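You operate a simulated robot arm through the tools that you are given. There is no shell and no other tool. Be economical: measure what you need, move in short steps, check, and stop when the job is done.

The job below is to be done with a simulated robot arm. You get a single attempt, and the scene is never put back.

Task
Take the teal cone from the top of the large brown box and put it on the top of the white box nearest the door. Then turn the tension knob 26 to 0. Then take the large wax ring on the right end of the wooden bench and put it away on the long part of the grey ledge. Then fetch the short blue tube and stand it on the left half of the wooden bench. Then put the blue cone from the yellow tray on the long wooden table on the top of the low steel table. Then take the brown cone and leave it on the top of the wooden table. Keep to this order. Set down upright: teal cone, short blue tube, blue cone, brown cone.

It is judged by the outcome, as a careful person would: the job done as asked, and still so three seconds after it is handed in. It fails if anything else is knocked over, pushed out of place, dropped, spilled or broken.

Robot
A 6-joint arm with a two-finger parallel gripper on a trunk, on a base that drives. Base frame: it is fixed to the floor where the robot stands at the start and does not move with it; the origin is under the middle of the robot, x ahead of it, y to its left, z up; the surface under the hand at the start is at about z = 970. Readings come in mm, degrees, newtons and seconds.
With the tool pointing down near the work surface it reaches from about 280 to 680 mm from the robot's upright axis, wherever it stands. Its first joint turns from -166.0 to 166.0 degrees. Places, roughly: blue cone (10x10x17 cm) [5200, -2100, 900]; brown cone (10x10x17 cm) [5200, -2200, 900]; large wax ring (5x5x3 cm) [-4200, 300, 900]; left half of the wooden bench [-4300, -800, 900]; long part of the grey ledge (15x154 cm) [-4500, 4140, 680]; short blue tube (5x5x9 cm) [-4400, 200, 900]; teal cone (9x9x13 cm) [600, 100, 1000]; tension knob 26 [-900, 4500, 600]; top of the low steel table [3100, 800, 700]; top of the white box nearest the door [1500, -300, 400]; top of the wooden table [5400, 1900, 800]. Payload 1.57 kg.
The tool frame sits at the grasp point between the pads (the TCP): z along the fingers, y along the line on which they close. The tips reach 30 mm beyond it. The gripper opens to 110 mm. The fingers are 24 mm wide and 12 mm thick; the gripper's body (48 by 112 mm) begins 78 mm behind the TCP.
Orientation is told as [roll, pitch, yaw] about the base's x, y, z axes, in that order, counted from this pose: with the fingers straight down and closing along the base's y, the tool's x points along the base's -x, its y along +y and its z along -z.

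Tools
- The arm moves only by the tool step_arm. Its arguments are lists of equal length, an entry for each row: "offset": the shift along the base's x, y, z in mm, a list of three; "turn": the turn, a rotation vector about the base's x, y, z in rad, a list of three; "fingers": the closure, from 0 (fully open) to 1 (shut). In form: {"offset": [[x, y, z], ...], "turn": [[ax, ay, az], ...], "fingers": [fingers, ...]}. A call has 1 to 20 rows; each row is the pose to reach, as a shift and turn from the pose commanded when the call began. Each row takes 0.2 s and may step no farther than 50 mm and 8.6 degrees from the row before; otherwise, or with a gripper value out of range, the whole call is refused. A pose out of reach is approached as far as the arm can. The call stops where the force on the tool passes 40 N (or 10 N more than at its start, if that is more) or the arm is blocked; 0.2 s more then pass. The fingers move at their own pace (about 108 mm/s each) and stop on an object; they squeeze with about 22 N. The grip force told is the motor's: it shows also when the fingers shut on nothing. Time passes only in rows, and 0.2 s behind the last, so rows that repeat a pose let the fingers close. The reply holds the time, the measured pose of the TCP, the force on the tool along the base axes, the opening and the grip force, in the units named above and with some noise, with the torque about the TCP (base axes, N m) and any sound that the robot's microphone picked up.
- Cameras (640 x 400 px; columns grow to the right, rows downward): "scene" is now at [53.5, 130.1, 1748.7]; the picture's right is [-0.12, -0.99, 0.00], its down [-0.80, 0.10, -0.59] and it looks along [0.58, -0.07, -0.81] (base axes); focal length 267 px, centre (320, 200). "wrist" rides on the gripper at [70, 16, -141] in the tool frame; the picture's right is [-0.23, 0.97, 0.00], its down [-0.86, -0.20, -0.48] and it looks along [-0.47, -0.11, 0.88] (tool axes); focal length 222 px, centre (320, 200). There is no depth. A picture from a camera that has moved, and an enlarged one, comes with that camera's place and axes in the base frame and with its lens.
- get_image(camera): a new picture of that camera. It takes no simulated time.
- raise_lower(by): slides the trunk up (or, below 0, down) by that many mm; the arm and the scene camera ride with it, the base frame stays. It gives what a move gives, with no picture.
- steer(legs): drives the robot by 1 to 6 legs, each [ahead, left, turn to the left] in mm, mm and degrees, along the robot's own axes; the way and the turn of a leg run together, so that a leg with both is an arc; at most 1500 mm and 180 degrees a leg. The arm and the cameras ride along, it lands a little off, and it stops where it bumps. It gives what a move gives.
- pan_tilt(pan, tilt): turns the head with the scene camera to pan (to the left, within 120 degrees either way) and tilt (down, from -29 to 69), counted from straight ahead of the robot. It gives what a move gives.
- close_up(camera, box): a new picture of the part [left, top, right, bottom] of that camera's present view, enlarged. It takes no simulated time.
- job_done(): hands the job in; it is judged then, once.

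Work in short steps. Places have to be worked out from the pictures, the camera data and where the tool is seen: move nearer, look again, correct. Check each grasp and each placing, and mend what went wrong. You have 175 turns and 130 pictures in all, those below and enlarged ones among them. Open the gripper and draw the arm clear of the work before you hand the job in, unless the task says otherwise; then end with one line.

The tools are called after ">>>" as name(argument=value, ...) on one line, values as JSON. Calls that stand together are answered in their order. step_arm: Moves the arm, as the interface text tells. Its arguments: {"type":"object","properties":{"offset":{"type":"array"},"turn":{"type":"array"},"fingers":{"type":"array"}},"required":["offset","turn","fingers"]} The other tools are called the same way: raise_lower (by) slides the trunk up or down; steer (legs) drives the base; pan_tilt (pan, tilt) turns the head that bears the scene camera; get_image (camera) takes a picture; close_up (camera, box) takes an enlarged picture of a part of a camera's view; job_done () hands the job in.

At the start:

```text
time: 0.0
ee_pos: [435.8, -34.8, 1286.0]
tool_rot: [0.1, 0.0, 0.0]
force: [-0.8, -1.0, -0.2]
moment: [0.03, 0.0, 0.0]
opening: 110.1
grasp_force: 0.0
trunk travel left (down, up): [-350.0, 240.0]
robot x, y, heading: [-1.2, -1.0, 0.0]
head pan, tilt: [-7.0, 53.9]
```

scene: 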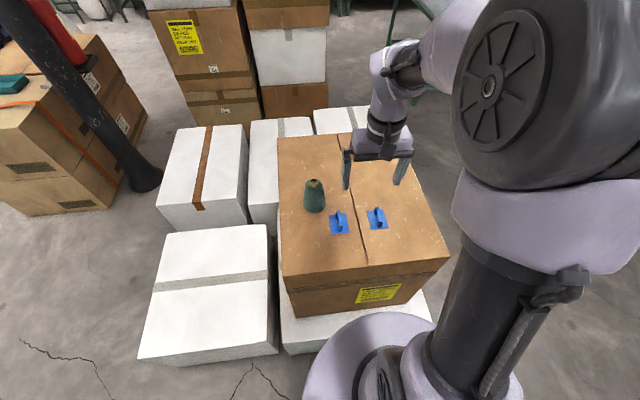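
wrist: 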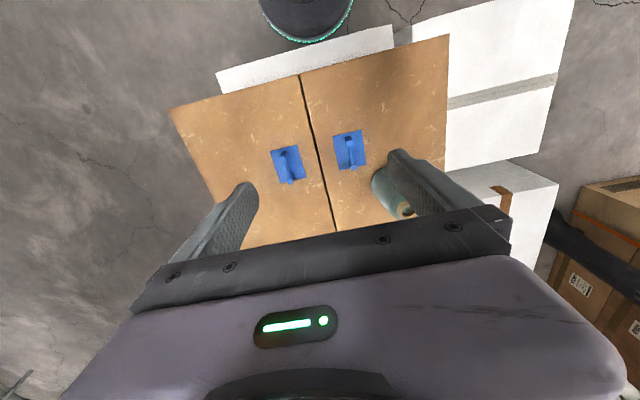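

I judge the teal cone to be at about [580, 84, 970]. I look ahead for the door and the white boxes first.

>>> pan_tilt(pan=0, tilt=25)

>>> get_image(camera="scene")

```text
time: 0.9
ee_pos: [435.9, -36.2, 1286.8]
tool_rot: [-0.1, -0.1, 0.0]
force: [-0.5, 0.7, 0.3]
moment: [0.0, 0.0, 0.03]
opening: 109.9
grasp_force: 0.1
trunk travel left (down, up): [-350.0, 240.0]
robot x, y, heading: [-4.2, -2.5, -0.2]
head pan, tilt: [0.0, 25.0]
```

```text
127 pictures are left
camera scene: at [73.0, 139.1, 1791.2], right [0.0, -1.0, 0.0], down [-0.42, 0.0, -0.91], along [0.91, 0.0, -0.42], focal length 267 px, centre (320, 200)
```

scene: 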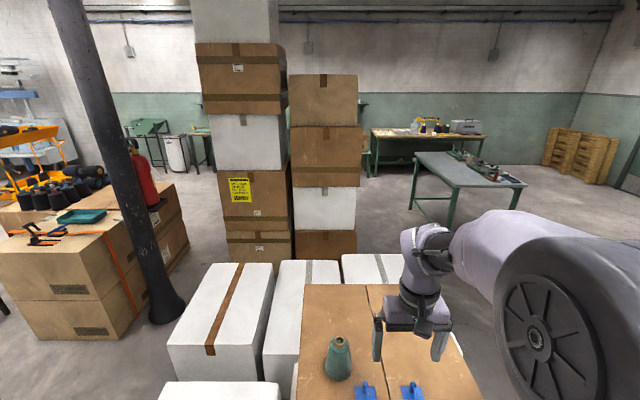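

I look right and left for the door.

>>> pan_tilt(pan=-75, tilt=25)

>>> get_image(camera="scene")

>>> pan_tilt(pan=75, tilt=20)

>>> get_image(camera="scene")

```text
time: 2.4
ee_pos: [437.3, -35.8, 1287.1]
tool_rot: [-0.1, -0.1, 0.0]
force: [-0.4, -0.1, -1.1]
moment: [0.02, -0.05, -0.01]
opening: 110.0
grasp_force: 0.0
trunk travel left (down, up): [-350.0, 240.0]
robot x, y, heading: [2.7, 1.1, 0.1]
head pan, tilt: [-75.0, 25.0]
```

```text
126 pictures are left
camera scene: at [4.7, 50.1, 1791.3], right [-0.97, -0.26, 0.0], down [-0.11, 0.41, -0.91], along [0.24, -0.88, -0.42], focal length 267 px, centre (320, 200)
```

scene: 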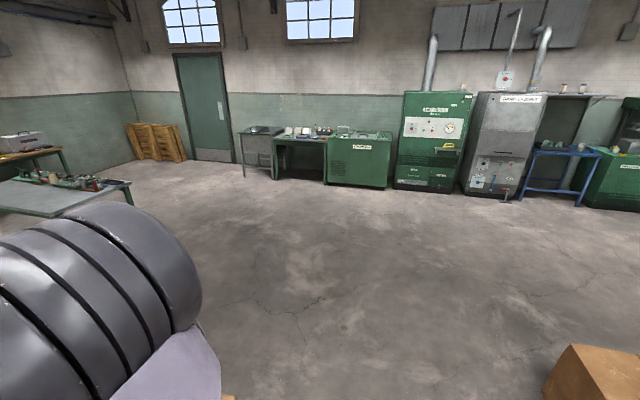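

```text
time: 4.8
ee_pos: [436.6, -36.3, 1286.9]
tool_rot: [-0.1, 0.1, 0.1]
force: [-0.4, 0.1, 0.4]
moment: [-0.03, 0.01, 0.02]
opening: 109.9
grasp_force: 0.1
trunk travel left (down, up): [-350.0, 240.0]
robot x, y, heading: [-0.7, -0.1, -0.0]
head pan, tilt: [75.0, 20.0]
```

```text
125 pictures are left
camera scene: at [4.9, 229.0, 1799.4], right [0.97, -0.26, 0.0], down [-0.09, -0.33, -0.94], along [0.24, 0.91, -0.34], focal length 267 px, centre (320, 200)
```

scene: 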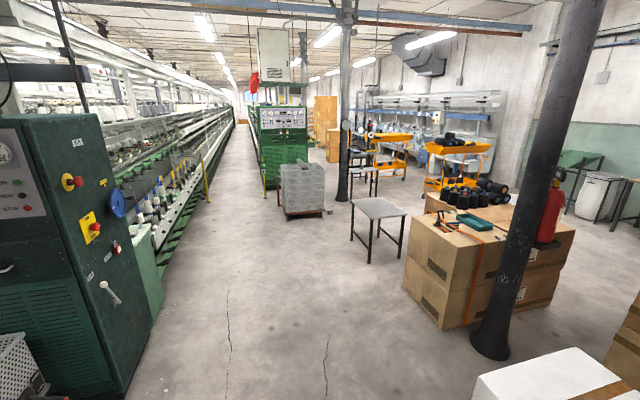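

The door is far right (about x 4560, y −5600), so the target is the right/far white box. I now move above the teal cone and check with the wrist camera.

>>> step_arm(offset=[[45, 40, 0], [90, 80, -20], [142, 120, -60], [142, 120, -100]], turn=[[0, 0, 0], [0, 0, 0], [0, 0, 0], [0, 0, 0]], fingers=[0, 0, 0, 0])

>>> pan_tilt(pan=-5, tilt=50)

>>> get_image(camera="wrist")

>>> get_image(camera="scene")

```text
refused: row 1 steps farther than a row can; nothing moved
```

```text
time: 6.3
ee_pos: [435.4, -36.5, 1287.8]
tool_rot: [-0.1, -0.1, 0.0]
force: [-1.3, -0.2, -0.3]
moment: [-0.01, -0.02, 0.02]
opening: 109.9
grasp_force: 0.0
trunk travel left (down, up): [-350.0, 240.0]
robot x, y, heading: [0.4, 2.4, 0.2]
head pan, tilt: [-5.0, 50.0]
```

```text
124 pictures are left
camera wrist: at [365.2, -20.0, 1427.7], right [0.23, 0.97, 0.0], down [0.86, -0.2, 0.48], along [0.47, -0.11, -0.88], focal length 222 px, centre (320, 200)
```

wrist: 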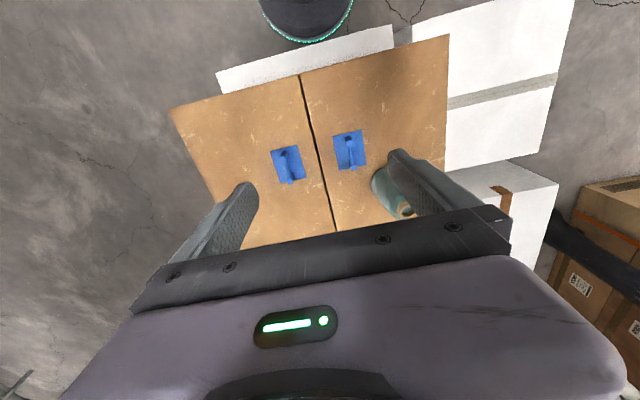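

```text
123 pictures are left
camera scene: at [57.5, 132.4, 1753.8], right [-0.09, -1.0, 0.0], down [-0.76, 0.07, -0.64], along [0.64, -0.06, -0.77], focal length 267 px, centre (320, 200)
```

scene: 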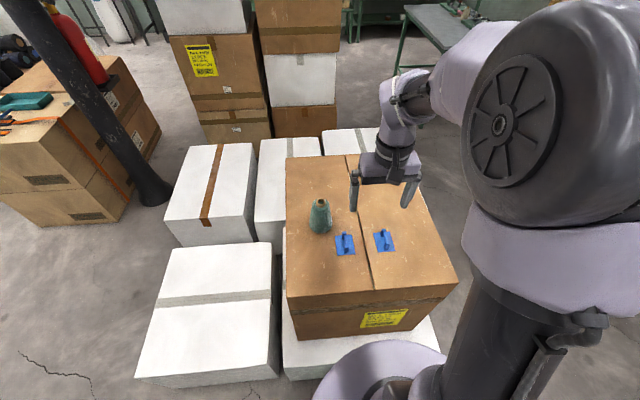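

Steps kept below 50 mm now; moving above the cone at about [585, 83].

>>> step_arm(offset=[[35, 30, 0], [70, 60, -10], [105, 90, -20], [148, 119, -40], [148, 119, -80]], turn=[[0, 0, 0], [0, 0, 0], [0, 0, 0], [0, 0, 0], [0, 0, 0]], fingers=[0, 0, 0, 0, 0])

>>> get_image(camera="wrist")

>>> close_up(camera="scene", box=[240, 100, 480, 250])

```text
refused: row 4 steps farther than a row can; nothing moved
```

```text
122 pictures are left
camera wrist: at [365.2, -20.0, 1427.7], right [0.23, 0.97, 0.0], down [0.86, -0.2, 0.48], along [0.47, -0.11, -0.88], focal length 222 px, centre (320, 200)
```

wrist: 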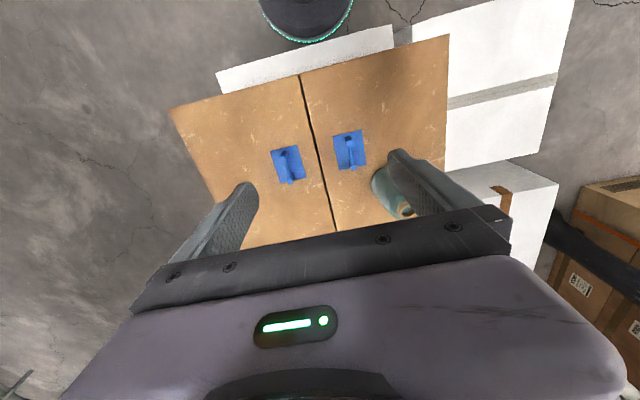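

```text
2.67 times, centred on (360, 175) of scene
camera zoom: at [57.5, 132.4, 1753.8], right [-0.09, -1.0, 0.0], down [-0.76, 0.07, -0.64], along [0.64, -0.06, -0.77], focal length 712 px, centre (213, 267)
```

zoom: 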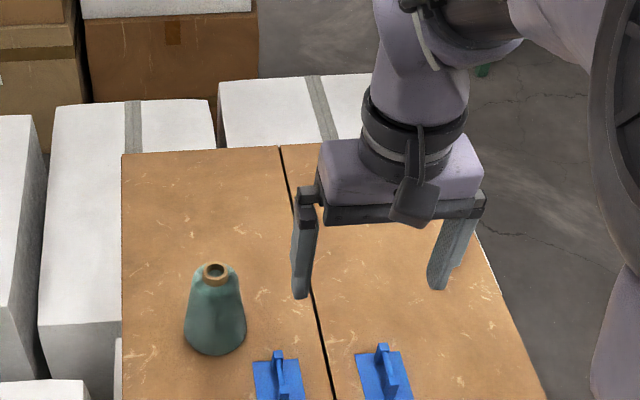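

Cone re-measured at about [597, 81]; moving above in smaller steps.

>>> step_arm(offset=[[32, 24, -8], [64, 48, -16], [96, 72, -24], [128, 96, -32], [160, 117, -40], [160, 117, -80]], turn=[[0, 0, 0], [0, 0, 0], [0, 0, 0], [0, 0, 0], [0, 0, 0], [0, 0, 0]], fingers=[0, 0, 0, 0, 0, 0])

>>> get_image(camera="wrist")

>>> close_up(camera="scene", box=[240, 100, 480, 250])

```text
time: 7.7
ee_pos: [595.7, 82.1, 1207.6]
tool_rot: [0.1, 0.0, 0.0]
force: [0.2, -0.8, 0.5]
moment: [0.0, -0.02, 0.02]
opening: 109.9
grasp_force: 0.1
trunk travel left (down, up): [-350.0, 240.0]
robot x, y, heading: [1.2, 3.6, -0.1]
head pan, tilt: [-5.0, 50.0]
```

```text
120 pictures are left
camera wrist: at [524.9, 97.8, 1348.2], right [0.23, 0.97, 0.0], down [0.85, -0.2, 0.48], along [0.47, -0.11, -0.88], focal length 222 px, centre (320, 200)
```

wrist: 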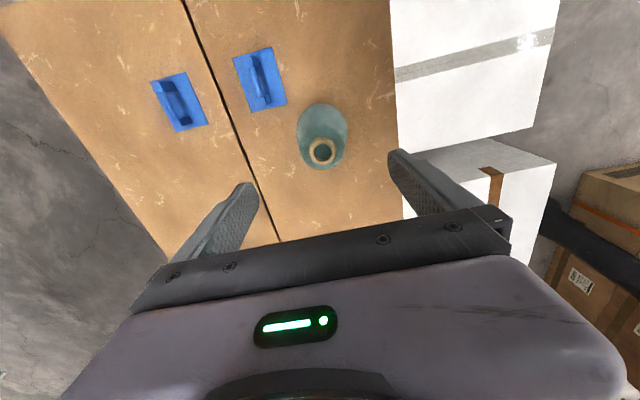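

```text
2.67 times, centred on (360, 175) of scene
camera zoom: at [57.2, 132.1, 1753.8], right [-0.09, -1.0, 0.0], down [-0.76, 0.07, -0.64], along [0.64, -0.06, -0.77], focal length 712 px, centre (213, 267)
```

zoom: 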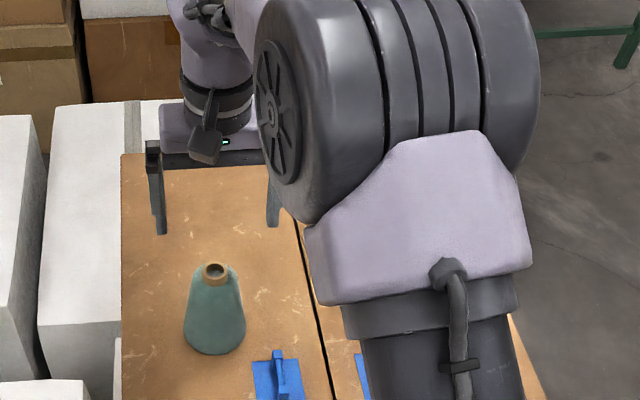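

The wrist view puts the cone's tip at [597, 83], in line with the hand. I lower to z≈1032 and close.

>>> step_arm(offset=[[1, 1, -45], [1, 1, -90], [1, 1, -130], [1, 1, -160], [1, 1, -176], [1, 1, -176], [1, 1, -176], [1, 1, -176], [1, 1, -176]], turn=[[0, 0, 0], [0, 0, 0], [0, 0, 0], [0, 0, 0], [0, 0, 0], [0, 0, 0], [0, 0, 0], [0, 0, 0], [0, 0, 0]], fingers=[0, 0, 0, 0, 0, 0.5, 1, 1, 1])

>>> get_image(camera="wrist")

```text
time: 9.7
ee_pos: [594.8, 81.6, 1030.7]
tool_rot: [0.0, 0.0, 0.1]
force: [1.0, -0.3, -0.2]
moment: [0.01, -0.01, 0.02]
opening: 76.3
grasp_force: 22.2
trunk travel left (down, up): [-350.0, 240.0]
robot x, y, heading: [-2.5, 2.5, -0.0]
head pan, tilt: [-5.0, 50.0]
```

```text
118 pictures are left
camera wrist: at [524.4, 97.2, 1172.7], right [0.23, 0.97, 0.0], down [0.86, -0.2, 0.48], along [0.47, -0.11, -0.88], focal length 222 px, centre (320, 200)
```

wrist: 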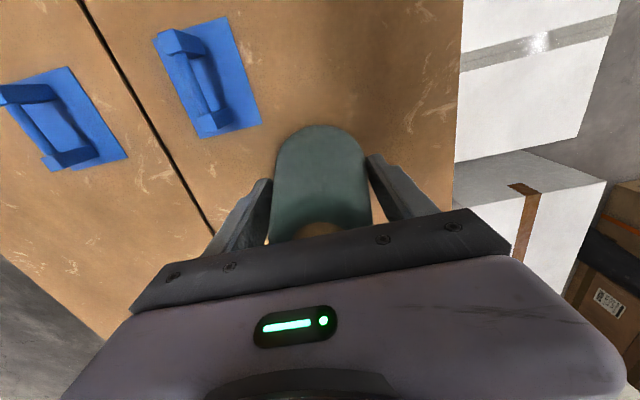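

The grasp holds at 76 mm. I lift it well up.

>>> step_arm(offset=[[0, 0, 10], [0, 0, 40], [0, 0, 80], [0, 0, 120], [0, 0, 160], [-20, 0, 190]], turn=[[0, 0, 0], [0, 0, 0], [0, 0, 0], [0, 0, 0], [0, 0, 0], [0, 0, 0]], fingers=[1, 1, 1, 1, 1, 1])

>>> get_image(camera="scene")

```text
time: 11.1
ee_pos: [575.0, 80.3, 1221.6]
tool_rot: [0.0, -0.3, 0.0]
force: [-0.8, 0.4, -1.4]
moment: [0.0, 0.0, -0.01]
opening: 76.2
grasp_force: 21.9
trunk travel left (down, up): [-350.0, 240.0]
robot x, y, heading: [-1.7, -0.0, -0.1]
head pan, tilt: [-5.0, 50.0]
```

```text
117 pictures are left
camera scene: at [55.7, 132.3, 1753.9], right [-0.09, -1.0, 0.0], down [-0.76, 0.07, -0.64], along [0.64, -0.06, -0.77], focal length 267 px, centre (320, 200)
```

scene: 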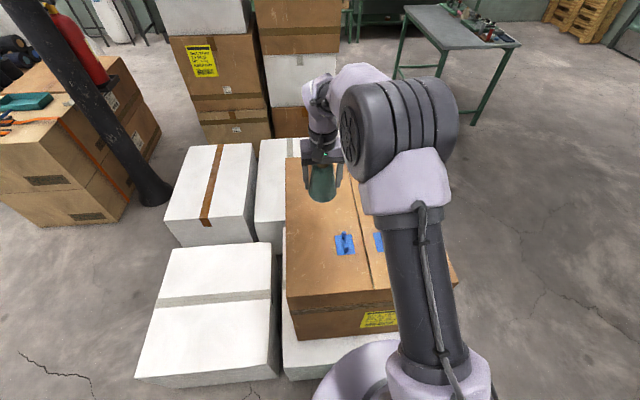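

The cone is lifted. I pull the hand in, back off and strafe right, so I can reach the target white box from its open right side.

>>> step_arm(offset=[[-45, 0, 10], [-90, 0, 20], [-135, 0, 30], [-170, 0, 40]], turn=[[0, 0, 0], [0, 0, 0], [0, 0, 0], [0, 0, 0]], fingers=[1, 1, 1, 1])

>>> steer(legs=[[-200, 0, 0], [0, -1050, 0], [700, 0, 0]])

>>> pan_tilt(pan=25, tilt=45)

>>> get_image(camera="scene")

```text
time: 12.1
ee_pos: [404.5, 83.5, 1262.7]
tool_rot: [0.0, -0.1, -0.1]
force: [0.1, -1.1, -1.0]
moment: [0.02, -0.03, 0.02]
opening: 76.9
grasp_force: 21.7
trunk travel left (down, up): [-350.0, 240.0]
robot x, y, heading: [-3.2, -1.7, 0.0]
head pan, tilt: [-5.0, 50.0]
```

```text
time: 22.1
ee_pos: [908.0, -951.8, 1262.1]
tool_rot: [0.0, 0.1, 0.0]
force: [-0.3, -0.7, -1.7]
moment: [0.01, -0.04, -0.02]
opening: 76.3
grasp_force: 22.3
trunk travel left (down, up): [-350.0, 240.0]
robot x, y, heading: [501.2, -1036.8, 0.1]
head pan, tilt: [-5.0, 50.0]
```

```text
time: 23.0
ee_pos: [907.4, -952.9, 1261.6]
tool_rot: [0.1, 0.0, 0.0]
force: [0.7, -0.1, -3.3]
moment: [0.0, 0.02, -0.02]
opening: 76.3
grasp_force: 22.1
trunk travel left (down, up): [-350.0, 240.0]
robot x, y, heading: [503.1, -1035.0, 0.0]
head pan, tilt: [25.0, 45.0]
```

```text
116 pictures are left
camera scene: at [556.9, -862.6, 1760.7], right [0.42, -0.91, 0.0], down [-0.64, -0.3, -0.71], along [0.64, 0.3, -0.71], focal length 267 px, centre (320, 200)
```

scene: 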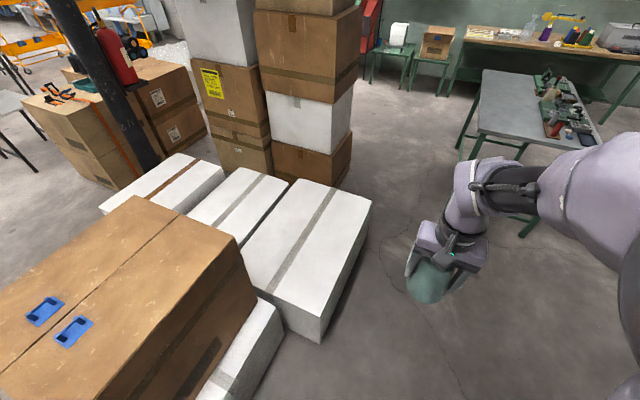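

The target white box spans about x 1030–1920, y −630 to −70. I drive alongside and turn left to face it.

>>> steer(legs=[[950, 0, 0], [0, 0, 90]])

>>> pan_tilt(pan=0, tilt=50)

>>> get_image(camera="scene")

```text
time: 31.9
ee_pos: [1369.7, -630.1, 1261.7]
tool_rot: [0.0, 0.0, 90.8]
force: [-0.1, -0.1, -1.4]
moment: [-0.03, 0.03, 0.0]
opening: 76.0
grasp_force: 22.2
trunk travel left (down, up): [-350.0, 240.0]
robot x, y, heading: [1456.8, -1033.2, 90.9]
head pan, tilt: [25.0, 45.0]
```

```text
time: 32.8
ee_pos: [1370.1, -629.9, 1262.3]
tool_rot: [0.0, -0.1, 90.8]
force: [-0.2, 0.0, -1.5]
moment: [-0.02, 0.0, 0.02]
opening: 76.1
grasp_force: 22.4
trunk travel left (down, up): [-350.0, 240.0]
robot x, y, heading: [1457.7, -1037.0, 90.7]
head pan, tilt: [0.0, 50.0]
```

```text
115 pictures are left
camera scene: at [1318.5, -980.6, 1753.8], right [1.0, 0.01, 0.0], down [0.01, -0.77, -0.64], along [-0.01, 0.64, -0.77], focal length 267 px, centre (320, 200)
```

scene: 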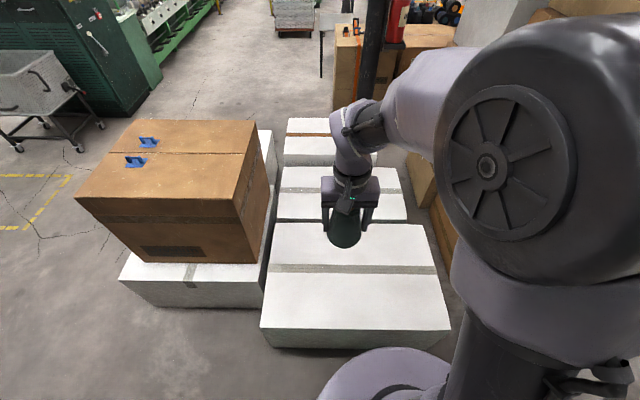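

Geometry confirms the box top at z≈400. I lower the trunk and bring the hand over the box at about [1440, −400].

>>> raise_lower(by=-350)

>>> step_arm(offset=[[10, 40, -25], [20, 80, -50], [35, 120, -75], [50, 160, -100], [60, 200, -120], [70, 230, -150], [70, 230, -195], [70, 230, -240], [70, 230, -285], [70, 230, -330], [70, 230, -370]], turn=[[0, 0, 0], [0, 0, 0], [0, 0, 0], [0, 0, 0], [0, 0, 0], [0, 0, 0], [0, 0, 0], [0, 0, 0], [0, 0, 0], [0, 0, 0], [0, 0, 0]], fingers=[1, 1, 1, 1, 1, 1, 1, 1, 1, 1, 1])

>>> get_image(camera="wrist")

>>> get_image(camera="scene")

```text
time: 36.2
ee_pos: [1369.4, -630.0, 912.6]
tool_rot: [0.0, 0.0, 90.9]
force: [0.0, -0.8, -1.9]
moment: [0.0, 0.0, 0.01]
opening: 76.4
grasp_force: 22.2
trunk travel left (down, up): [0.0, 590.0]
robot x, y, heading: [1460.2, -1037.7, 90.8]
head pan, tilt: [0.0, 50.0]
```

```text
time: 38.6
ee_pos: [1440.2, -401.2, 542.3]
tool_rot: [0.0, 0.0, 90.8]
force: [0.6, 0.0, -2.7]
moment: [-0.03, -0.01, 0.01]
opening: 76.2
grasp_force: 21.8
trunk travel left (down, up): [0.0, 590.0]
robot x, y, heading: [1460.4, -1034.2, 90.7]
head pan, tilt: [0.0, 50.0]
```

```text
114 pictures are left
camera wrist: at [1423.6, -470.7, 682.7], right [-0.98, 0.21, 0.0], down [0.19, 0.86, 0.48], along [0.1, 0.47, -0.88], focal length 222 px, centre (320, 200)
```

wrist: 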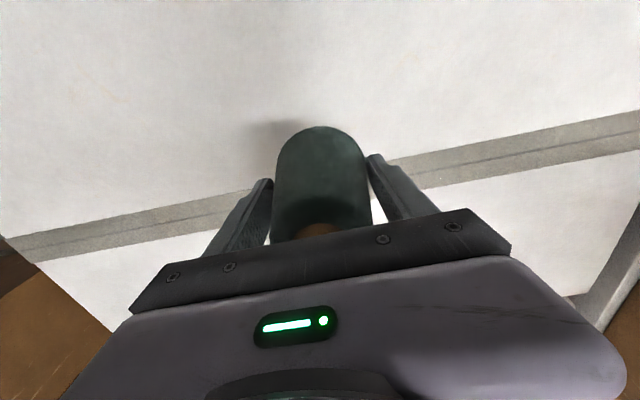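

```text
113 pictures are left
camera scene: at [1318.5, -980.6, 1403.8], right [1.0, 0.01, 0.0], down [0.01, -0.77, -0.64], along [-0.01, 0.64, -0.77], focal length 267 px, centre (320, 200)
```

scene: 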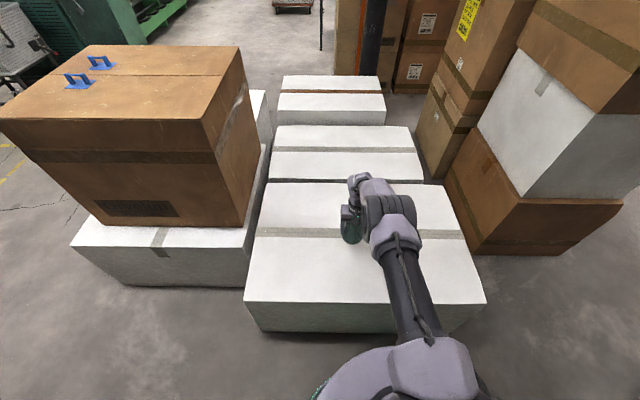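

Lower gently to contact.

>>> step_arm(offset=[[0, 0, -35], [0, 0, -60], [0, 0, -68], [0, 0, -72], [0, 0, -76]], turn=[[0, 0, 0], [0, 0, 0], [0, 0, 0], [0, 0, 0], [0, 0, 0]], fingers=[1, 1, 1, 1, 1])

>>> get_image(camera="wrist")

```text
time: 39.8
ee_pos: [1440.1, -407.9, 477.2]
tool_rot: [0.0, -0.4, 90.9]
force: [0.1, 11.2, 30.3]
moment: [0.67, -0.09, 0.1]
opening: 78.7
grasp_force: 21.4
out of reach, approached as far as the arm can: row 2, 3, 4, 5
trunk travel left (down, up): [0.0, 590.0]
robot x, y, heading: [1456.2, -1032.1, 90.8]
head pan, tilt: [0.0, 50.0]
```

```text
112 pictures are left
camera wrist: at [1423.4, -478.0, 616.8], right [-0.98, 0.21, 0.0], down [0.19, 0.86, 0.48], along [0.1, 0.47, -0.88], focal length 222 px, centre (320, 200)
```

wrist: 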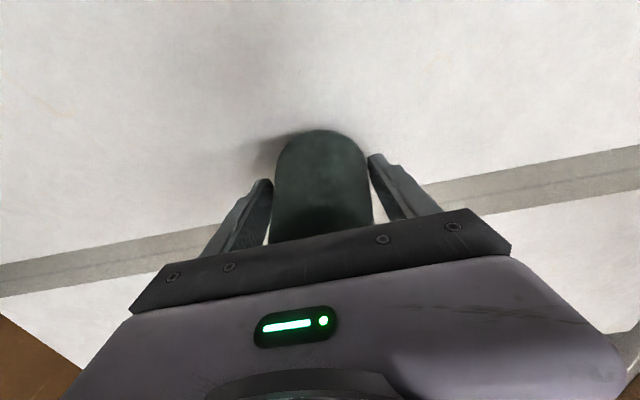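

Contact at 30 N: the cone stands on the box. I relieve the pressure slightly, open, and lift away.

>>> step_arm(offset=[[0, 0, 5], [0, 0, 5], [0, 0, 5], [0, 0, 5], [0, 0, 40], [0, 0, 85], [0, 0, 130], [0, 0, 170]], turn=[[0, 0, 0], [0, 0, 0], [0, 0, 0], [0, 0, 0], [0, 0, 0], [0, 0, 0], [0, 0, 0], [0, 0, 0]], fingers=[1, 0.5, 0, 0, 0, 0, 0, 0])

>>> get_image(camera="wrist")

```text
time: 41.6
ee_pos: [1437.8, -407.8, 645.5]
tool_rot: [0.1, -0.1, 90.8]
force: [0.2, -0.3, 0.0]
moment: [0.0, -0.03, 0.0]
opening: 109.9
grasp_force: 0.1
trunk travel left (down, up): [0.0, 590.0]
robot x, y, heading: [1458.0, -1033.6, 90.8]
head pan, tilt: [0.0, 50.0]
```

```text
111 pictures are left
camera wrist: at [1423.3, -477.7, 785.9], right [-0.98, 0.21, 0.0], down [0.19, 0.86, 0.48], along [0.1, 0.47, -0.88], focal length 222 px, centre (320, 200)
```

wrist: 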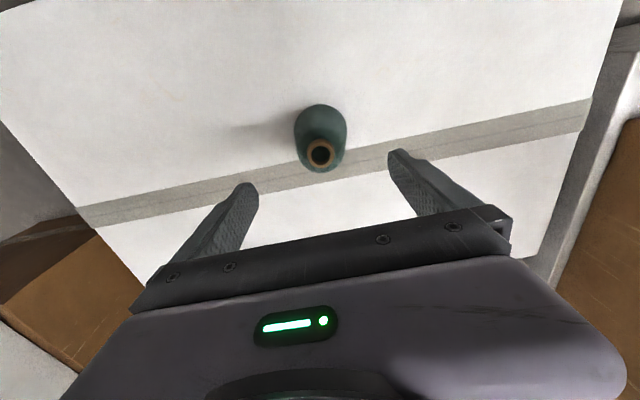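

The teal cone stands upright. I raise up, tuck in, and drive around the pallet to the aisle on the left for the knob.

>>> raise_lower(by=350)

>>> step_arm(offset=[[0, -40, 25], [0, -80, 50], [0, -120, 75], [0, -160, 100], [0, -200, 125], [0, -235, 150], [0, -235, 190], [0, -235, 230], [0, -235, 270]], turn=[[0, 0, 0], [0, 0, 0], [0, 0, 0], [0, 0, 0], [0, 0, 0], [0, 0, 0], [0, 0, 0], [0, 0, 0], [0, 0, 0]], fingers=[0, 0, 0, 0, 0, 0, 0, 0, 0])

>>> steer(legs=[[-150, 0, 0], [0, 850, 0], [0, 850, 0]])

>>> pan_tilt(pan=0, tilt=20)

>>> get_image(camera="scene")

```text
time: 45.0
ee_pos: [1440.0, -407.5, 994.3]
tool_rot: [0.0, 0.0, 90.9]
force: [0.3, 0.3, -0.6]
moment: [-0.03, -0.06, 0.01]
opening: 109.9
grasp_force: 0.2
trunk travel left (down, up): [-350.0, 240.0]
robot x, y, heading: [1458.5, -1034.7, 90.9]
head pan, tilt: [0.0, 50.0]
```

```text
time: 47.0
ee_pos: [1441.3, -643.6, 1265.5]
tool_rot: [0.0, 0.1, 90.9]
force: [-0.5, -0.1, -0.5]
moment: [0.02, -0.01, -0.01]
opening: 110.0
grasp_force: 0.1
trunk travel left (down, up): [-350.0, 240.0]
robot x, y, heading: [1458.8, -1034.1, 90.7]
head pan, tilt: [0.0, 50.0]
```

```text
time: 56.6
ee_pos: [-248.5, -822.6, 1265.5]
tool_rot: [0.0, 0.0, 91.0]
force: [-0.3, 0.5, 0.8]
moment: [0.02, 0.01, 0.0]
opening: 110.2
grasp_force: 0.1
trunk travel left (down, up): [-350.0, 240.0]
robot x, y, heading: [-229.0, -1216.0, 91.4]
head pan, tilt: [0.0, 50.0]
```

```text
time: 57.5
ee_pos: [-247.7, -823.0, 1264.9]
tool_rot: [0.0, 0.1, 91.1]
force: [-0.4, 0.0, -0.1]
moment: [0.02, 0.0, 0.02]
opening: 110.0
grasp_force: 0.2
trunk travel left (down, up): [-350.0, 240.0]
robot x, y, heading: [-230.0, -1216.6, 90.9]
head pan, tilt: [0.0, 20.0]
```

```text
110 pictures are left
camera scene: at [-368.7, -1145.9, 1799.3], right [1.0, 0.02, 0.0], down [0.01, -0.34, -0.94], along [-0.02, 0.94, -0.34], focal length 267 px, centre (320, 200)
```

scene: 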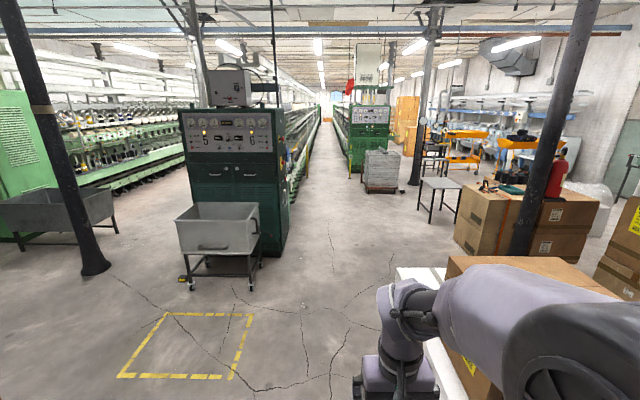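

The aisle is clear. I drive up it to y≈3700.

>>> steer(legs=[[1500, 0, 0], [1500, 0, 0], [1500, 0, 0], [500, 0, 0]])

>>> pan_tilt(pan=55, tilt=35)

>>> get_image(camera="scene")

```text
time: 81.7
ee_pos: [-115.0, 4203.3, 1264.4]
tool_rot: [0.0, 0.1, 87.8]
force: [-0.2, -0.8, 0.0]
moment: [-0.01, 0.02, 0.01]
opening: 110.0
grasp_force: 0.0
trunk travel left (down, up): [-350.0, 240.0]
robot x, y, heading: [-115.8, 3807.7, 87.4]
head pan, tilt: [0.0, 20.0]
```

```text
time: 82.9
ee_pos: [-114.3, 4202.8, 1265.3]
tool_rot: [0.0, 0.0, 87.8]
force: [-0.1, -0.1, -0.5]
moment: [-0.01, 0.01, -0.02]
opening: 110.2
grasp_force: 0.0
trunk travel left (down, up): [-350.0, 240.0]
robot x, y, heading: [-118.9, 3808.2, 87.8]
head pan, tilt: [55.0, 35.0]
```

```text
109 pictures are left
camera scene: at [-328.2, 3849.0, 1775.6], right [0.61, 0.8, 0.0], down [0.46, -0.35, -0.82], along [-0.65, 0.5, -0.57], focal length 267 px, centre (320, 200)
```

scene: 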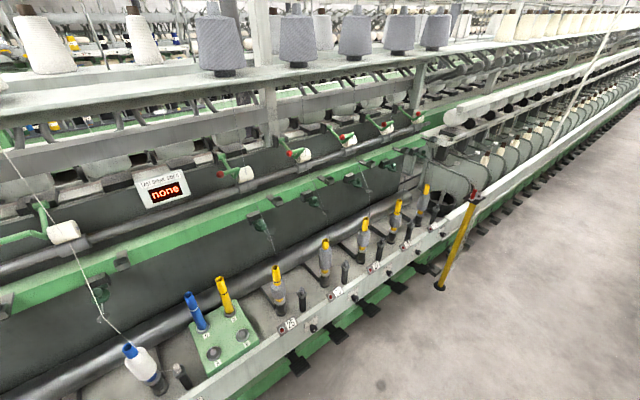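

I zoom on the front rail to find knob 26 and its scale.

>>> close_up(camera="scene", box=[260, 230, 400, 330])

>>> close_up(camera="scene", box=[120, 270, 320, 400])

```text
4.00 times, centred on (330, 280) of scene
camera zoom: at [-328.2, 3849.0, 1775.6], right [0.61, 0.8, 0.0], down [0.46, -0.35, -0.82], along [-0.65, 0.5, -0.57], focal length 1068 px, centre (280, -120)
```

zoom: 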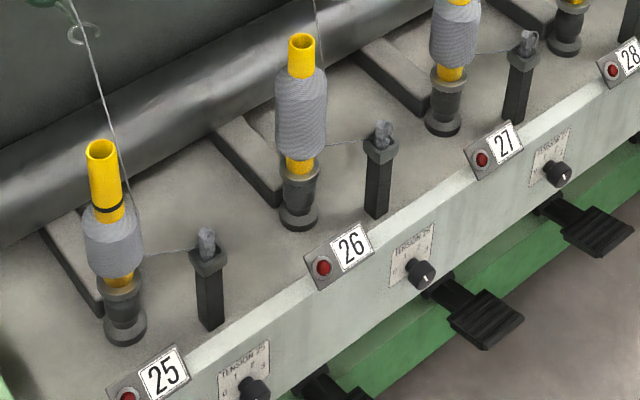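

```text
3.08 times, centred on (220, 335) of scene
camera zoom: at [-328.2, 3849.0, 1775.6], right [0.61, 0.8, 0.0], down [0.46, -0.35, -0.82], along [-0.65, 0.5, -0.57], focal length 822 px, centre (628, -215)
```

zoom: 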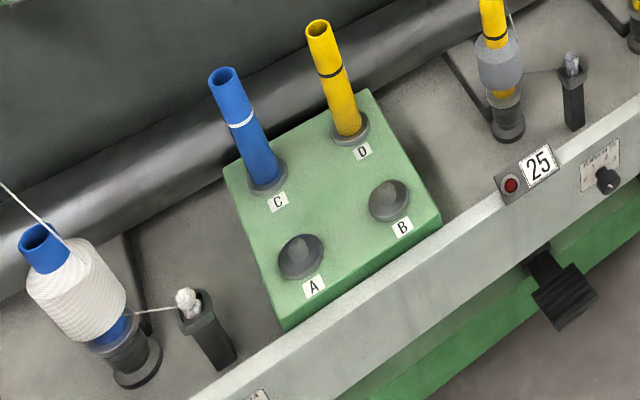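

Knob 26 is on the rail's front face at roughly [−840, 4530, 600]. I turn to face it and align.

>>> steer(legs=[[0, 0, 92.4], [0, -720, 0], [100, 0, 0]])

>>> pan_tilt(pan=0, tilt=55)

>>> get_image(camera="scene")

```text
time: 91.5
ee_pos: [-604.3, 4527.1, 1264.6]
tool_rot: [0.0, 0.0, 179.4]
force: [-0.6, -0.1, 0.5]
moment: [0.0, -0.03, 0.01]
opening: 109.9
grasp_force: 0.0
trunk travel left (down, up): [-350.0, 240.0]
robot x, y, heading: [-210.1, 4536.8, 179.5]
head pan, tilt: [55.0, 35.0]
```

```text
time: 92.8
ee_pos: [-603.4, 4527.1, 1265.5]
tool_rot: [0.0, -0.1, 179.4]
force: [0.1, -0.3, -0.3]
moment: [0.04, 0.0, 0.01]
opening: 109.7
grasp_force: 0.1
trunk travel left (down, up): [-350.0, 240.0]
robot x, y, heading: [-212.7, 4534.4, 179.3]
head pan, tilt: [0.0, 55.0]
```

```text
106 pictures are left
camera scene: at [-263.7, 4395.4, 1747.3], right [0.01, 1.0, 0.0], down [0.82, -0.01, -0.57], along [-0.57, 0.01, -0.82], focal length 267 px, centre (320, 200)
```

scene: 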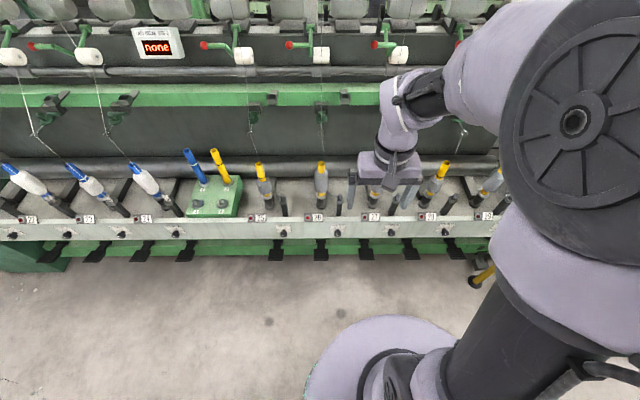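

Triangulating gives knob 26 at about [−810, 4482, 680]. Zoom to read the dial.

>>> close_up(camera="scene", box=[300, 205, 380, 255])

```text
8.00 times, centred on (340, 230) of scene
camera zoom: at [-263.7, 4395.4, 1747.3], right [0.01, 1.0, 0.0], down [0.82, -0.01, -0.57], along [-0.57, 0.01, -0.82], focal length 2137 px, centre (160, -40)
```

zoom: 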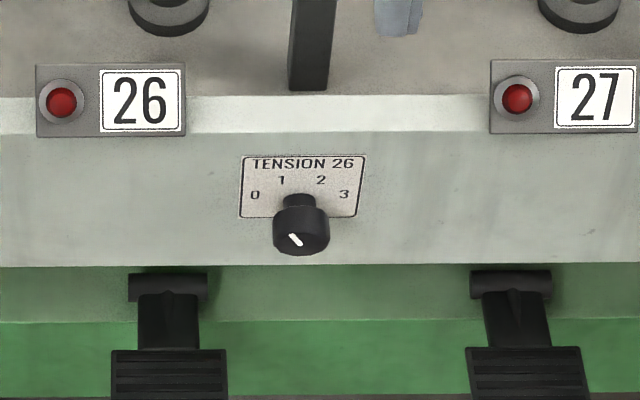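

The pointer reads about 1 (or slightly below), with 0 to the left, so it needs roughly a 40–50° turn counter-clockwise. I lower the trunk and swing the tool horizontal towards the knob.

>>> raise_lower(by=-350)

>>> step_arm(offset=[[0, -4, -20], [0, -8, -40], [0, -12, -60], [0, -16, -80], [0, -20, -100], [0, -25, -120], [0, -30, -140], [-10, -35, -160], [-20, -40, -180], [-30, -45, -200], [-46, -45, -215]], turn=[[0, 0.1428, 0], [0, 0.2856, 0], [0, 0.4284, 0], [0, 0.5712, 0], [0, 0.714, 0], [0, 0.8568, 0], [0, 0.9996, 0], [0, 1.1424, 0], [0, 1.2852, 0], [0, 1.428, 0], [0, 1.5708, 0]], fingers=[0, 0, 0, 0, 0, 0, 0, 0, 0, 0, 0])

>>> get_image(camera="wrist")

>>> get_image(camera="scene")

```text
time: 96.2
ee_pos: [-604.2, 4527.5, 915.2]
tool_rot: [0.0, 0.0, 179.4]
force: [0.2, -0.1, 0.7]
moment: [-0.02, 0.0, -0.03]
opening: 110.2
grasp_force: 0.0
trunk travel left (down, up): [0.0, 590.0]
robot x, y, heading: [-209.3, 4532.0, 179.5]
head pan, tilt: [0.0, 55.0]
```

```text
time: 98.6
ee_pos: [-674.5, 4452.6, 698.4]
tool_rot: [29.0, -89.1, 150.7]
force: [-0.5, 0.0, -0.5]
moment: [0.01, 0.0, -0.01]
opening: 110.0
grasp_force: 0.1
out of reach, approached as far as the arm can: row 3, 4, 5, 6, 7, 8, 9, 10, 11
trunk travel left (down, up): [0.0, 590.0]
robot x, y, heading: [-211.0, 4536.0, 179.6]
head pan, tilt: [0.0, 55.0]
```

```text
104 pictures are left
camera wrist: at [-533.4, 4435.9, 630.7], right [-0.01, -0.97, 0.23], down [0.47, 0.2, 0.86], along [-0.88, 0.12, 0.45], focal length 222 px, centre (320, 200)
```

wrist: 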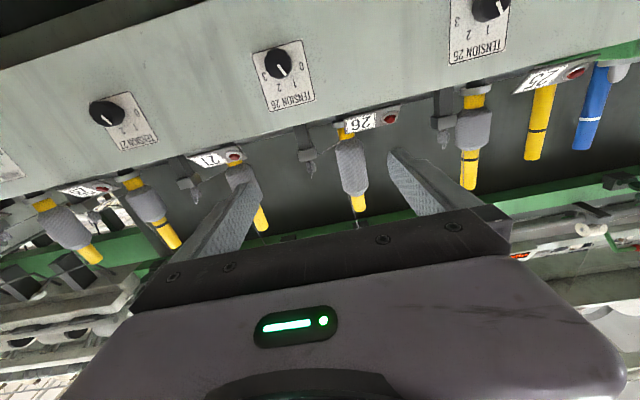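

```text
103 pictures are left
camera scene: at [-263.7, 4395.5, 1397.3], right [0.01, 1.0, 0.0], down [0.82, -0.01, -0.57], along [-0.57, 0.01, -0.82], focal length 267 px, centre (320, 200)
```

scene: 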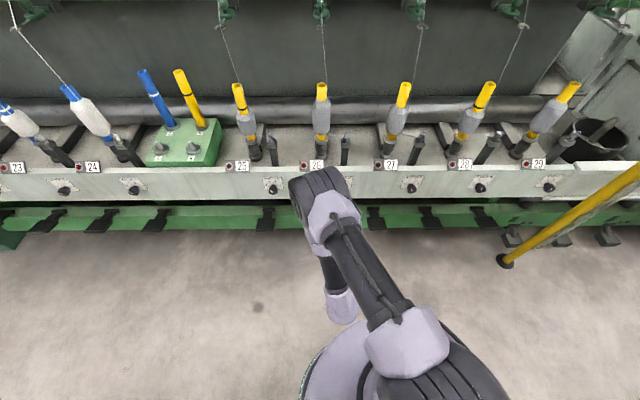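

The wrist sees knob 26 at about [−860, 4487, 598]. Zoom to read its pointer.

>>> close_up(camera="wrist", box=[240, 30, 340, 120])

```text
4.44 times, centred on (290, 75) of wrist
camera zoom: at [-533.4, 4435.9, 630.7], right [-0.01, -0.97, 0.23], down [0.47, 0.2, 0.86], along [-0.88, 0.12, 0.45], focal length 987 px, centre (453, 756)
```

zoom: 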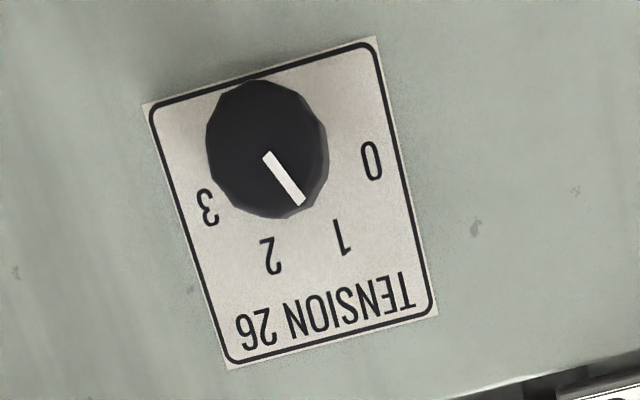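

Pointer is on 1; 0 is about 50° further counter-clockwise. I line the tool up in height and y with the knob, still standing off.

>>> step_arm(offset=[[-30, 0, -25], [-60, 5, -50], [-60, 5, -75], [-60, 5, -104]], turn=[[0, 0, 0], [0, 0, 0], [0, 0, 0], [0, 0, 0]], fingers=[0, 0.3, 0.3, 0.3])

>>> get_image(camera="wrist")

```text
time: 99.6
ee_pos: [-735.0, 4457.5, 595.7]
tool_rot: [85.7, -89.6, 94.2]
force: [-0.2, 0.1, -0.4]
moment: [0.0, 0.02, 0.03]
opening: 77.0
grasp_force: 0.0
trunk travel left (down, up): [0.0, 590.0]
robot x, y, heading: [-214.1, 4534.9, 179.4]
head pan, tilt: [0.0, 55.0]
```

```text
101 pictures are left
camera wrist: at [-595.0, 4441.6, 525.0], right [0.0, -0.97, 0.24], down [0.48, 0.21, 0.85], along [-0.88, 0.11, 0.46], focal length 222 px, centre (320, 200)
```

wrist: 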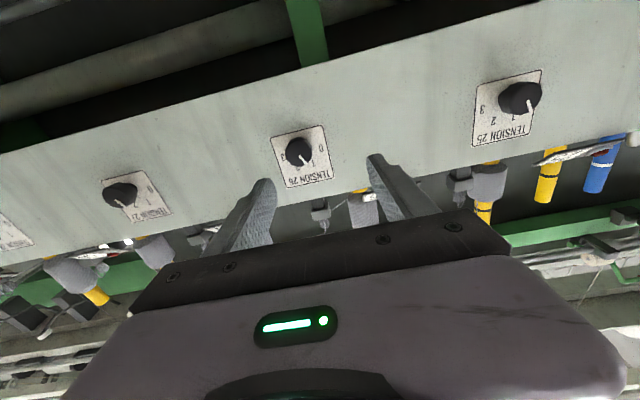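

Triangulated knob front at [−872, 4487, 595]. I align in y and approach with the fingers partly open.

>>> step_arm(offset=[[0, 29, 0], [-40, 29, 0], [-80, 29, 0]], turn=[[0, 0, 0], [0, 0, 0], [0, 0, 0]], fingers=[0.3, 0.3, 0.4])

>>> get_image(camera="wrist")

```text
time: 100.4
ee_pos: [-817.4, 4487.0, 592.8]
tool_rot: [86.6, -89.5, 93.4]
force: [-0.7, -0.1, 0.2]
moment: [0.0, 0.01, -0.04]
opening: 66.2
grasp_force: 0.1
trunk travel left (down, up): [0.0, 590.0]
robot x, y, heading: [-212.6, 4535.7, 179.4]
head pan, tilt: [0.0, 55.0]
```

```text
100 pictures are left
camera wrist: at [-676.2, 4469.8, 523.7], right [0.0, -0.97, 0.24], down [0.48, 0.21, 0.85], along [-0.88, 0.11, 0.46], focal length 222 px, centre (320, 200)
```

wrist: 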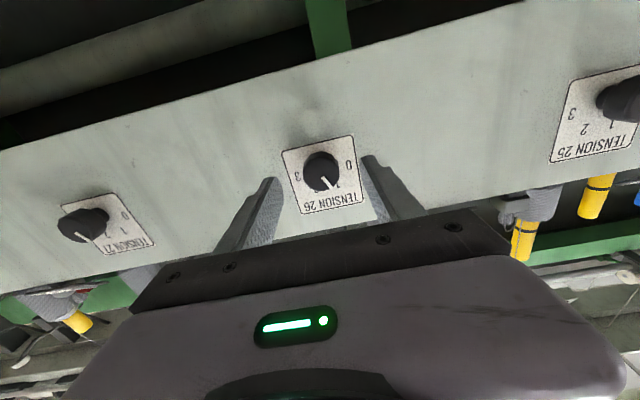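

Aligned. I advance until the tips surround the knob, then close.

>>> step_arm(offset=[[-15, 0, 3], [-30, 0, 3], [-34, 0, 3], [-34, 0, 3], [-34, 0, 3], [-34, 0, 3]], turn=[[0, 0, 0], [0, 0, 0], [0, 0, 0], [0, 0, 0], [0, 0, 0], [0, 0, 0]], fingers=[0.4, 0.4, 0.4, 0.7, 1, 1])

>>> get_image(camera="wrist")

```text
time: 101.8
ee_pos: [-850.0, 4487.2, 596.9]
tool_rot: [86.9, -89.4, 92.9]
force: [-1.2, 4.9, 0.2]
moment: [0.01, -0.46, -0.18]
opening: 33.7
grasp_force: 41.2
trunk travel left (down, up): [0.0, 590.0]
robot x, y, heading: [-211.5, 4537.0, 179.5]
head pan, tilt: [0.0, 55.0]
```

```text
99 pictures are left
camera wrist: at [-709.7, 4469.4, 527.1], right [0.0, -0.97, 0.24], down [0.48, 0.21, 0.85], along [-0.88, 0.11, 0.46], focal length 222 px, centre (320, 200)
```

wrist: 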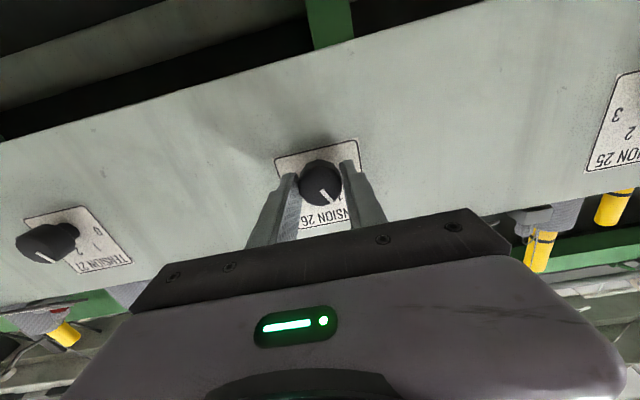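

The knob is gripped (33.7 mm). I turn 50° counter-clockwise (positive about x).

>>> step_arm(offset=[[0, 0, 0], [0, 0, 0], [0, 0, 0], [0, 0, 0], [0, 0, 0], [0, 0, 0], [0, 0, 0], [0, 0, 0]], turn=[[0.125, 0, 0], [0.25, 0, 0], [0.375, 0, 0], [0.5, 0, 0], [0.625, 0, 0], [0.75, 0, 0], [0.873, 0, 0], [0.873, 0, 0]], fingers=[1, 1, 1, 1, 1, 1, 1, 1])

>>> get_image(camera="wrist")

```text
time: 103.6
ee_pos: [-850.0, 4486.9, 597.8]
tool_rot: [-89.9, -40.5, -90.1]
force: [-3.4, 5.0, -3.3]
moment: [-0.37, -0.12, -0.24]
opening: 33.5
grasp_force: 41.2
trunk travel left (down, up): [0.0, 590.0]
robot x, y, heading: [-213.1, 4533.5, 179.7]
head pan, tilt: [0.0, 55.0]
```

```text
98 pictures are left
camera wrist: at [-709.6, 4529.5, 539.3], right [0.0, -0.81, -0.59], down [0.48, -0.52, 0.71], along [-0.88, -0.28, 0.38], focal length 222 px, centre (320, 200)
```

wrist: 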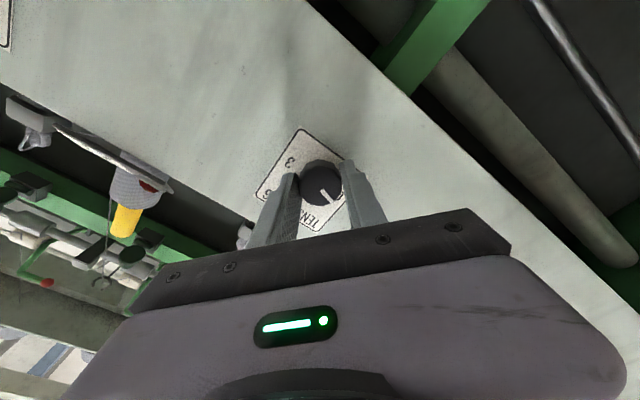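

The knob turned with the hand; zoom before releasing.

>>> close_up(camera="wrist", box=[250, 120, 360, 240])

```text
3.33 times, centred on (305, 180) of wrist
camera zoom: at [-709.6, 4529.5, 539.3], right [0.0, -0.81, -0.59], down [0.48, -0.52, 0.71], along [-0.88, -0.28, 0.38], focal length 740 px, centre (370, 267)
```

zoom: 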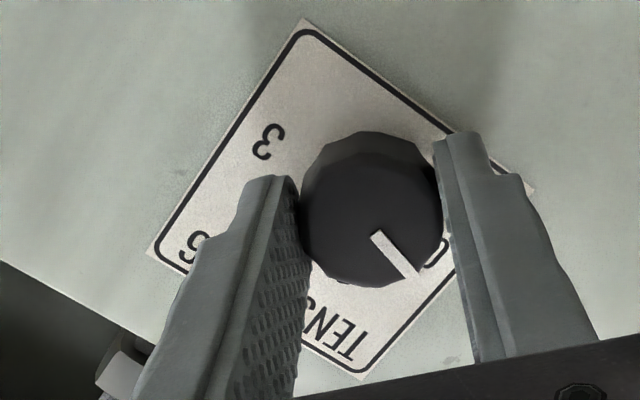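

It looks close to 0; I release and back off to judge.

>>> step_arm(offset=[[0, 0, 0], [0, 0, 0], [25, 0, 0], [70, 0, 0], [110, 0, 0]], turn=[[0, 0, 0], [0, 0, 0], [0, 0, 0], [0, 0, 0], [0, 0, 0]], fingers=[0.7, 0.4, 0.4, 0.4, 0.4])

>>> close_up(camera="wrist", box=[240, 90, 380, 220])

```text
time: 104.8
ee_pos: [-739.0, 4486.8, 597.7]
tool_rot: [-90.1, -40.5, -90.0]
force: [-0.5, 0.5, 0.0]
moment: [-0.04, 0.05, 0.0]
opening: 66.3
grasp_force: 0.1
trunk travel left (down, up): [0.0, 590.0]
robot x, y, heading: [-207.8, 4535.3, 179.3]
head pan, tilt: [0.0, 55.0]
```

```text
3.08 times, centred on (310, 155) of wrist
camera zoom: at [-599.2, 4528.5, 539.4], right [0.0, -0.81, -0.59], down [0.48, -0.52, 0.71], along [-0.88, -0.28, 0.39], focal length 684 px, centre (351, 338)
```

zoom: 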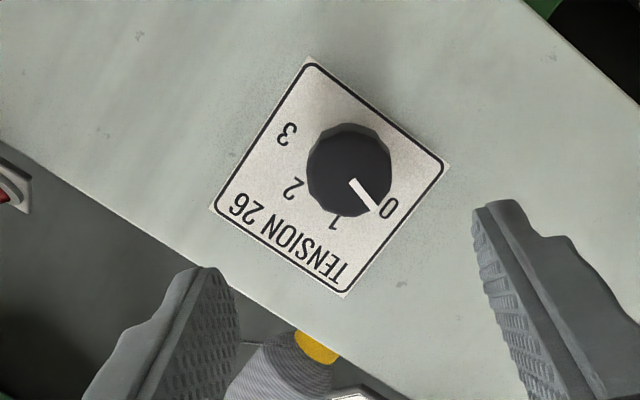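

Nearly on 0. I zoom further to measure the pointer against the mark.

>>> close_up(camera="wrist", box=[281, 105, 345, 170])

```text
6.15 times, centred on (313, 138) of wrist
camera zoom: at [-599.2, 4528.5, 539.4], right [0.0, -0.81, -0.59], down [0.48, -0.52, 0.71], along [-0.88, -0.28, 0.39], focal length 1367 px, centre (363, 585)
```

zoom: 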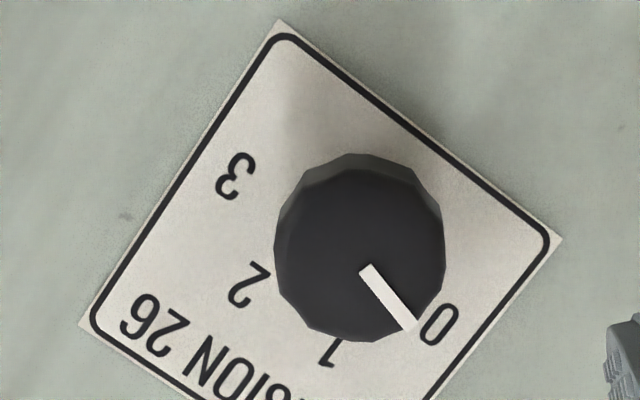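

The pointer sits on 0 with the same small offset it had on 1, so 50° was right. I back off, bring the tool upright again, and raise up.

>>> step_arm(offset=[[0, 0, 0], [0, 0, 0], [0, 0, 0], [0, 0, 0], [0, 0, 0], [0, 0, 0], [0, 0, 0]], turn=[[-0.125, 0, 0], [-0.25, 0, 0], [-0.375, 0, 0], [-0.5, 0, 0], [-0.625, 0, 0], [-0.75, 0, 0], [-0.873, 0, 0]], fingers=[0.4, 0.4, 0.4, 0.4, 0.4, 0.4, 0.4])

>>> steer(legs=[[-180, 0, 0]])

>>> step_arm(offset=[[0, 0, 20], [0, 0, 45], [0, 0, 70], [0, 0, 95], [0, 0, 120], [0, 0, 145], [0, 0, 170], [20, 0, 200], [40, 0, 230], [60, 0, 260], [80, 0, 290]], turn=[[0, -0.1428, 0], [0, -0.2856, 0], [0, -0.4284, 0], [0, -0.5712, 0], [0, -0.714, 0], [0, -0.8568, 0], [0, -0.9996, 0], [0, -1.1424, 0], [0, -1.2852, 0], [0, -1.428, 0], [0, -1.5708, 0]], fingers=[0.4, 0.4, 0.4, 0.4, 0, 0, 0, 0, 0, 0, 0])

>>> raise_lower(by=350)

```text
time: 106.4
ee_pos: [-741.1, 4485.6, 597.9]
tool_rot: [88.9, -89.3, 91.2]
force: [-1.5, 0.2, -0.1]
moment: [0.0, -0.02, 0.03]
opening: 66.2
grasp_force: 0.1
trunk travel left (down, up): [0.0, 590.0]
robot x, y, heading: [-211.7, 4536.6, 179.4]
head pan, tilt: [0.0, 55.0]
```

```text
time: 107.9
ee_pos: [-562.5, 4485.0, 597.9]
tool_rot: [88.7, -89.4, 91.3]
force: [0.4, 0.4, -0.8]
moment: [0.02, 0.0, 0.0]
opening: 66.0
grasp_force: 0.0
trunk travel left (down, up): [0.0, 590.0]
robot x, y, heading: [-34.2, 4535.6, 179.4]
head pan, tilt: [0.0, 55.0]
```

```text
time: 110.3
ee_pos: [-444.8, 4482.5, 792.4]
tool_rot: [-4.9, -9.4, 179.6]
force: [0.4, -0.1, 0.2]
moment: [0.0, 0.02, -0.02]
opening: 110.0
grasp_force: 0.1
out of reach, approached as far as the arm can: row 8, 9, 10, 11
trunk travel left (down, up): [0.0, 590.0]
robot x, y, heading: [-35.7, 4536.9, 179.4]
head pan, tilt: [0.0, 55.0]
```

```text
time: 113.7
ee_pos: [-444.6, 4482.1, 1142.4]
tool_rot: [-4.9, -9.4, 179.4]
force: [-0.1, -0.1, 0.0]
moment: [0.02, 0.01, 0.0]
opening: 109.8
grasp_force: 0.0
trunk travel left (down, up): [-350.0, 240.0]
robot x, y, heading: [-30.7, 4533.7, 179.4]
head pan, tilt: [0.0, 55.0]
```

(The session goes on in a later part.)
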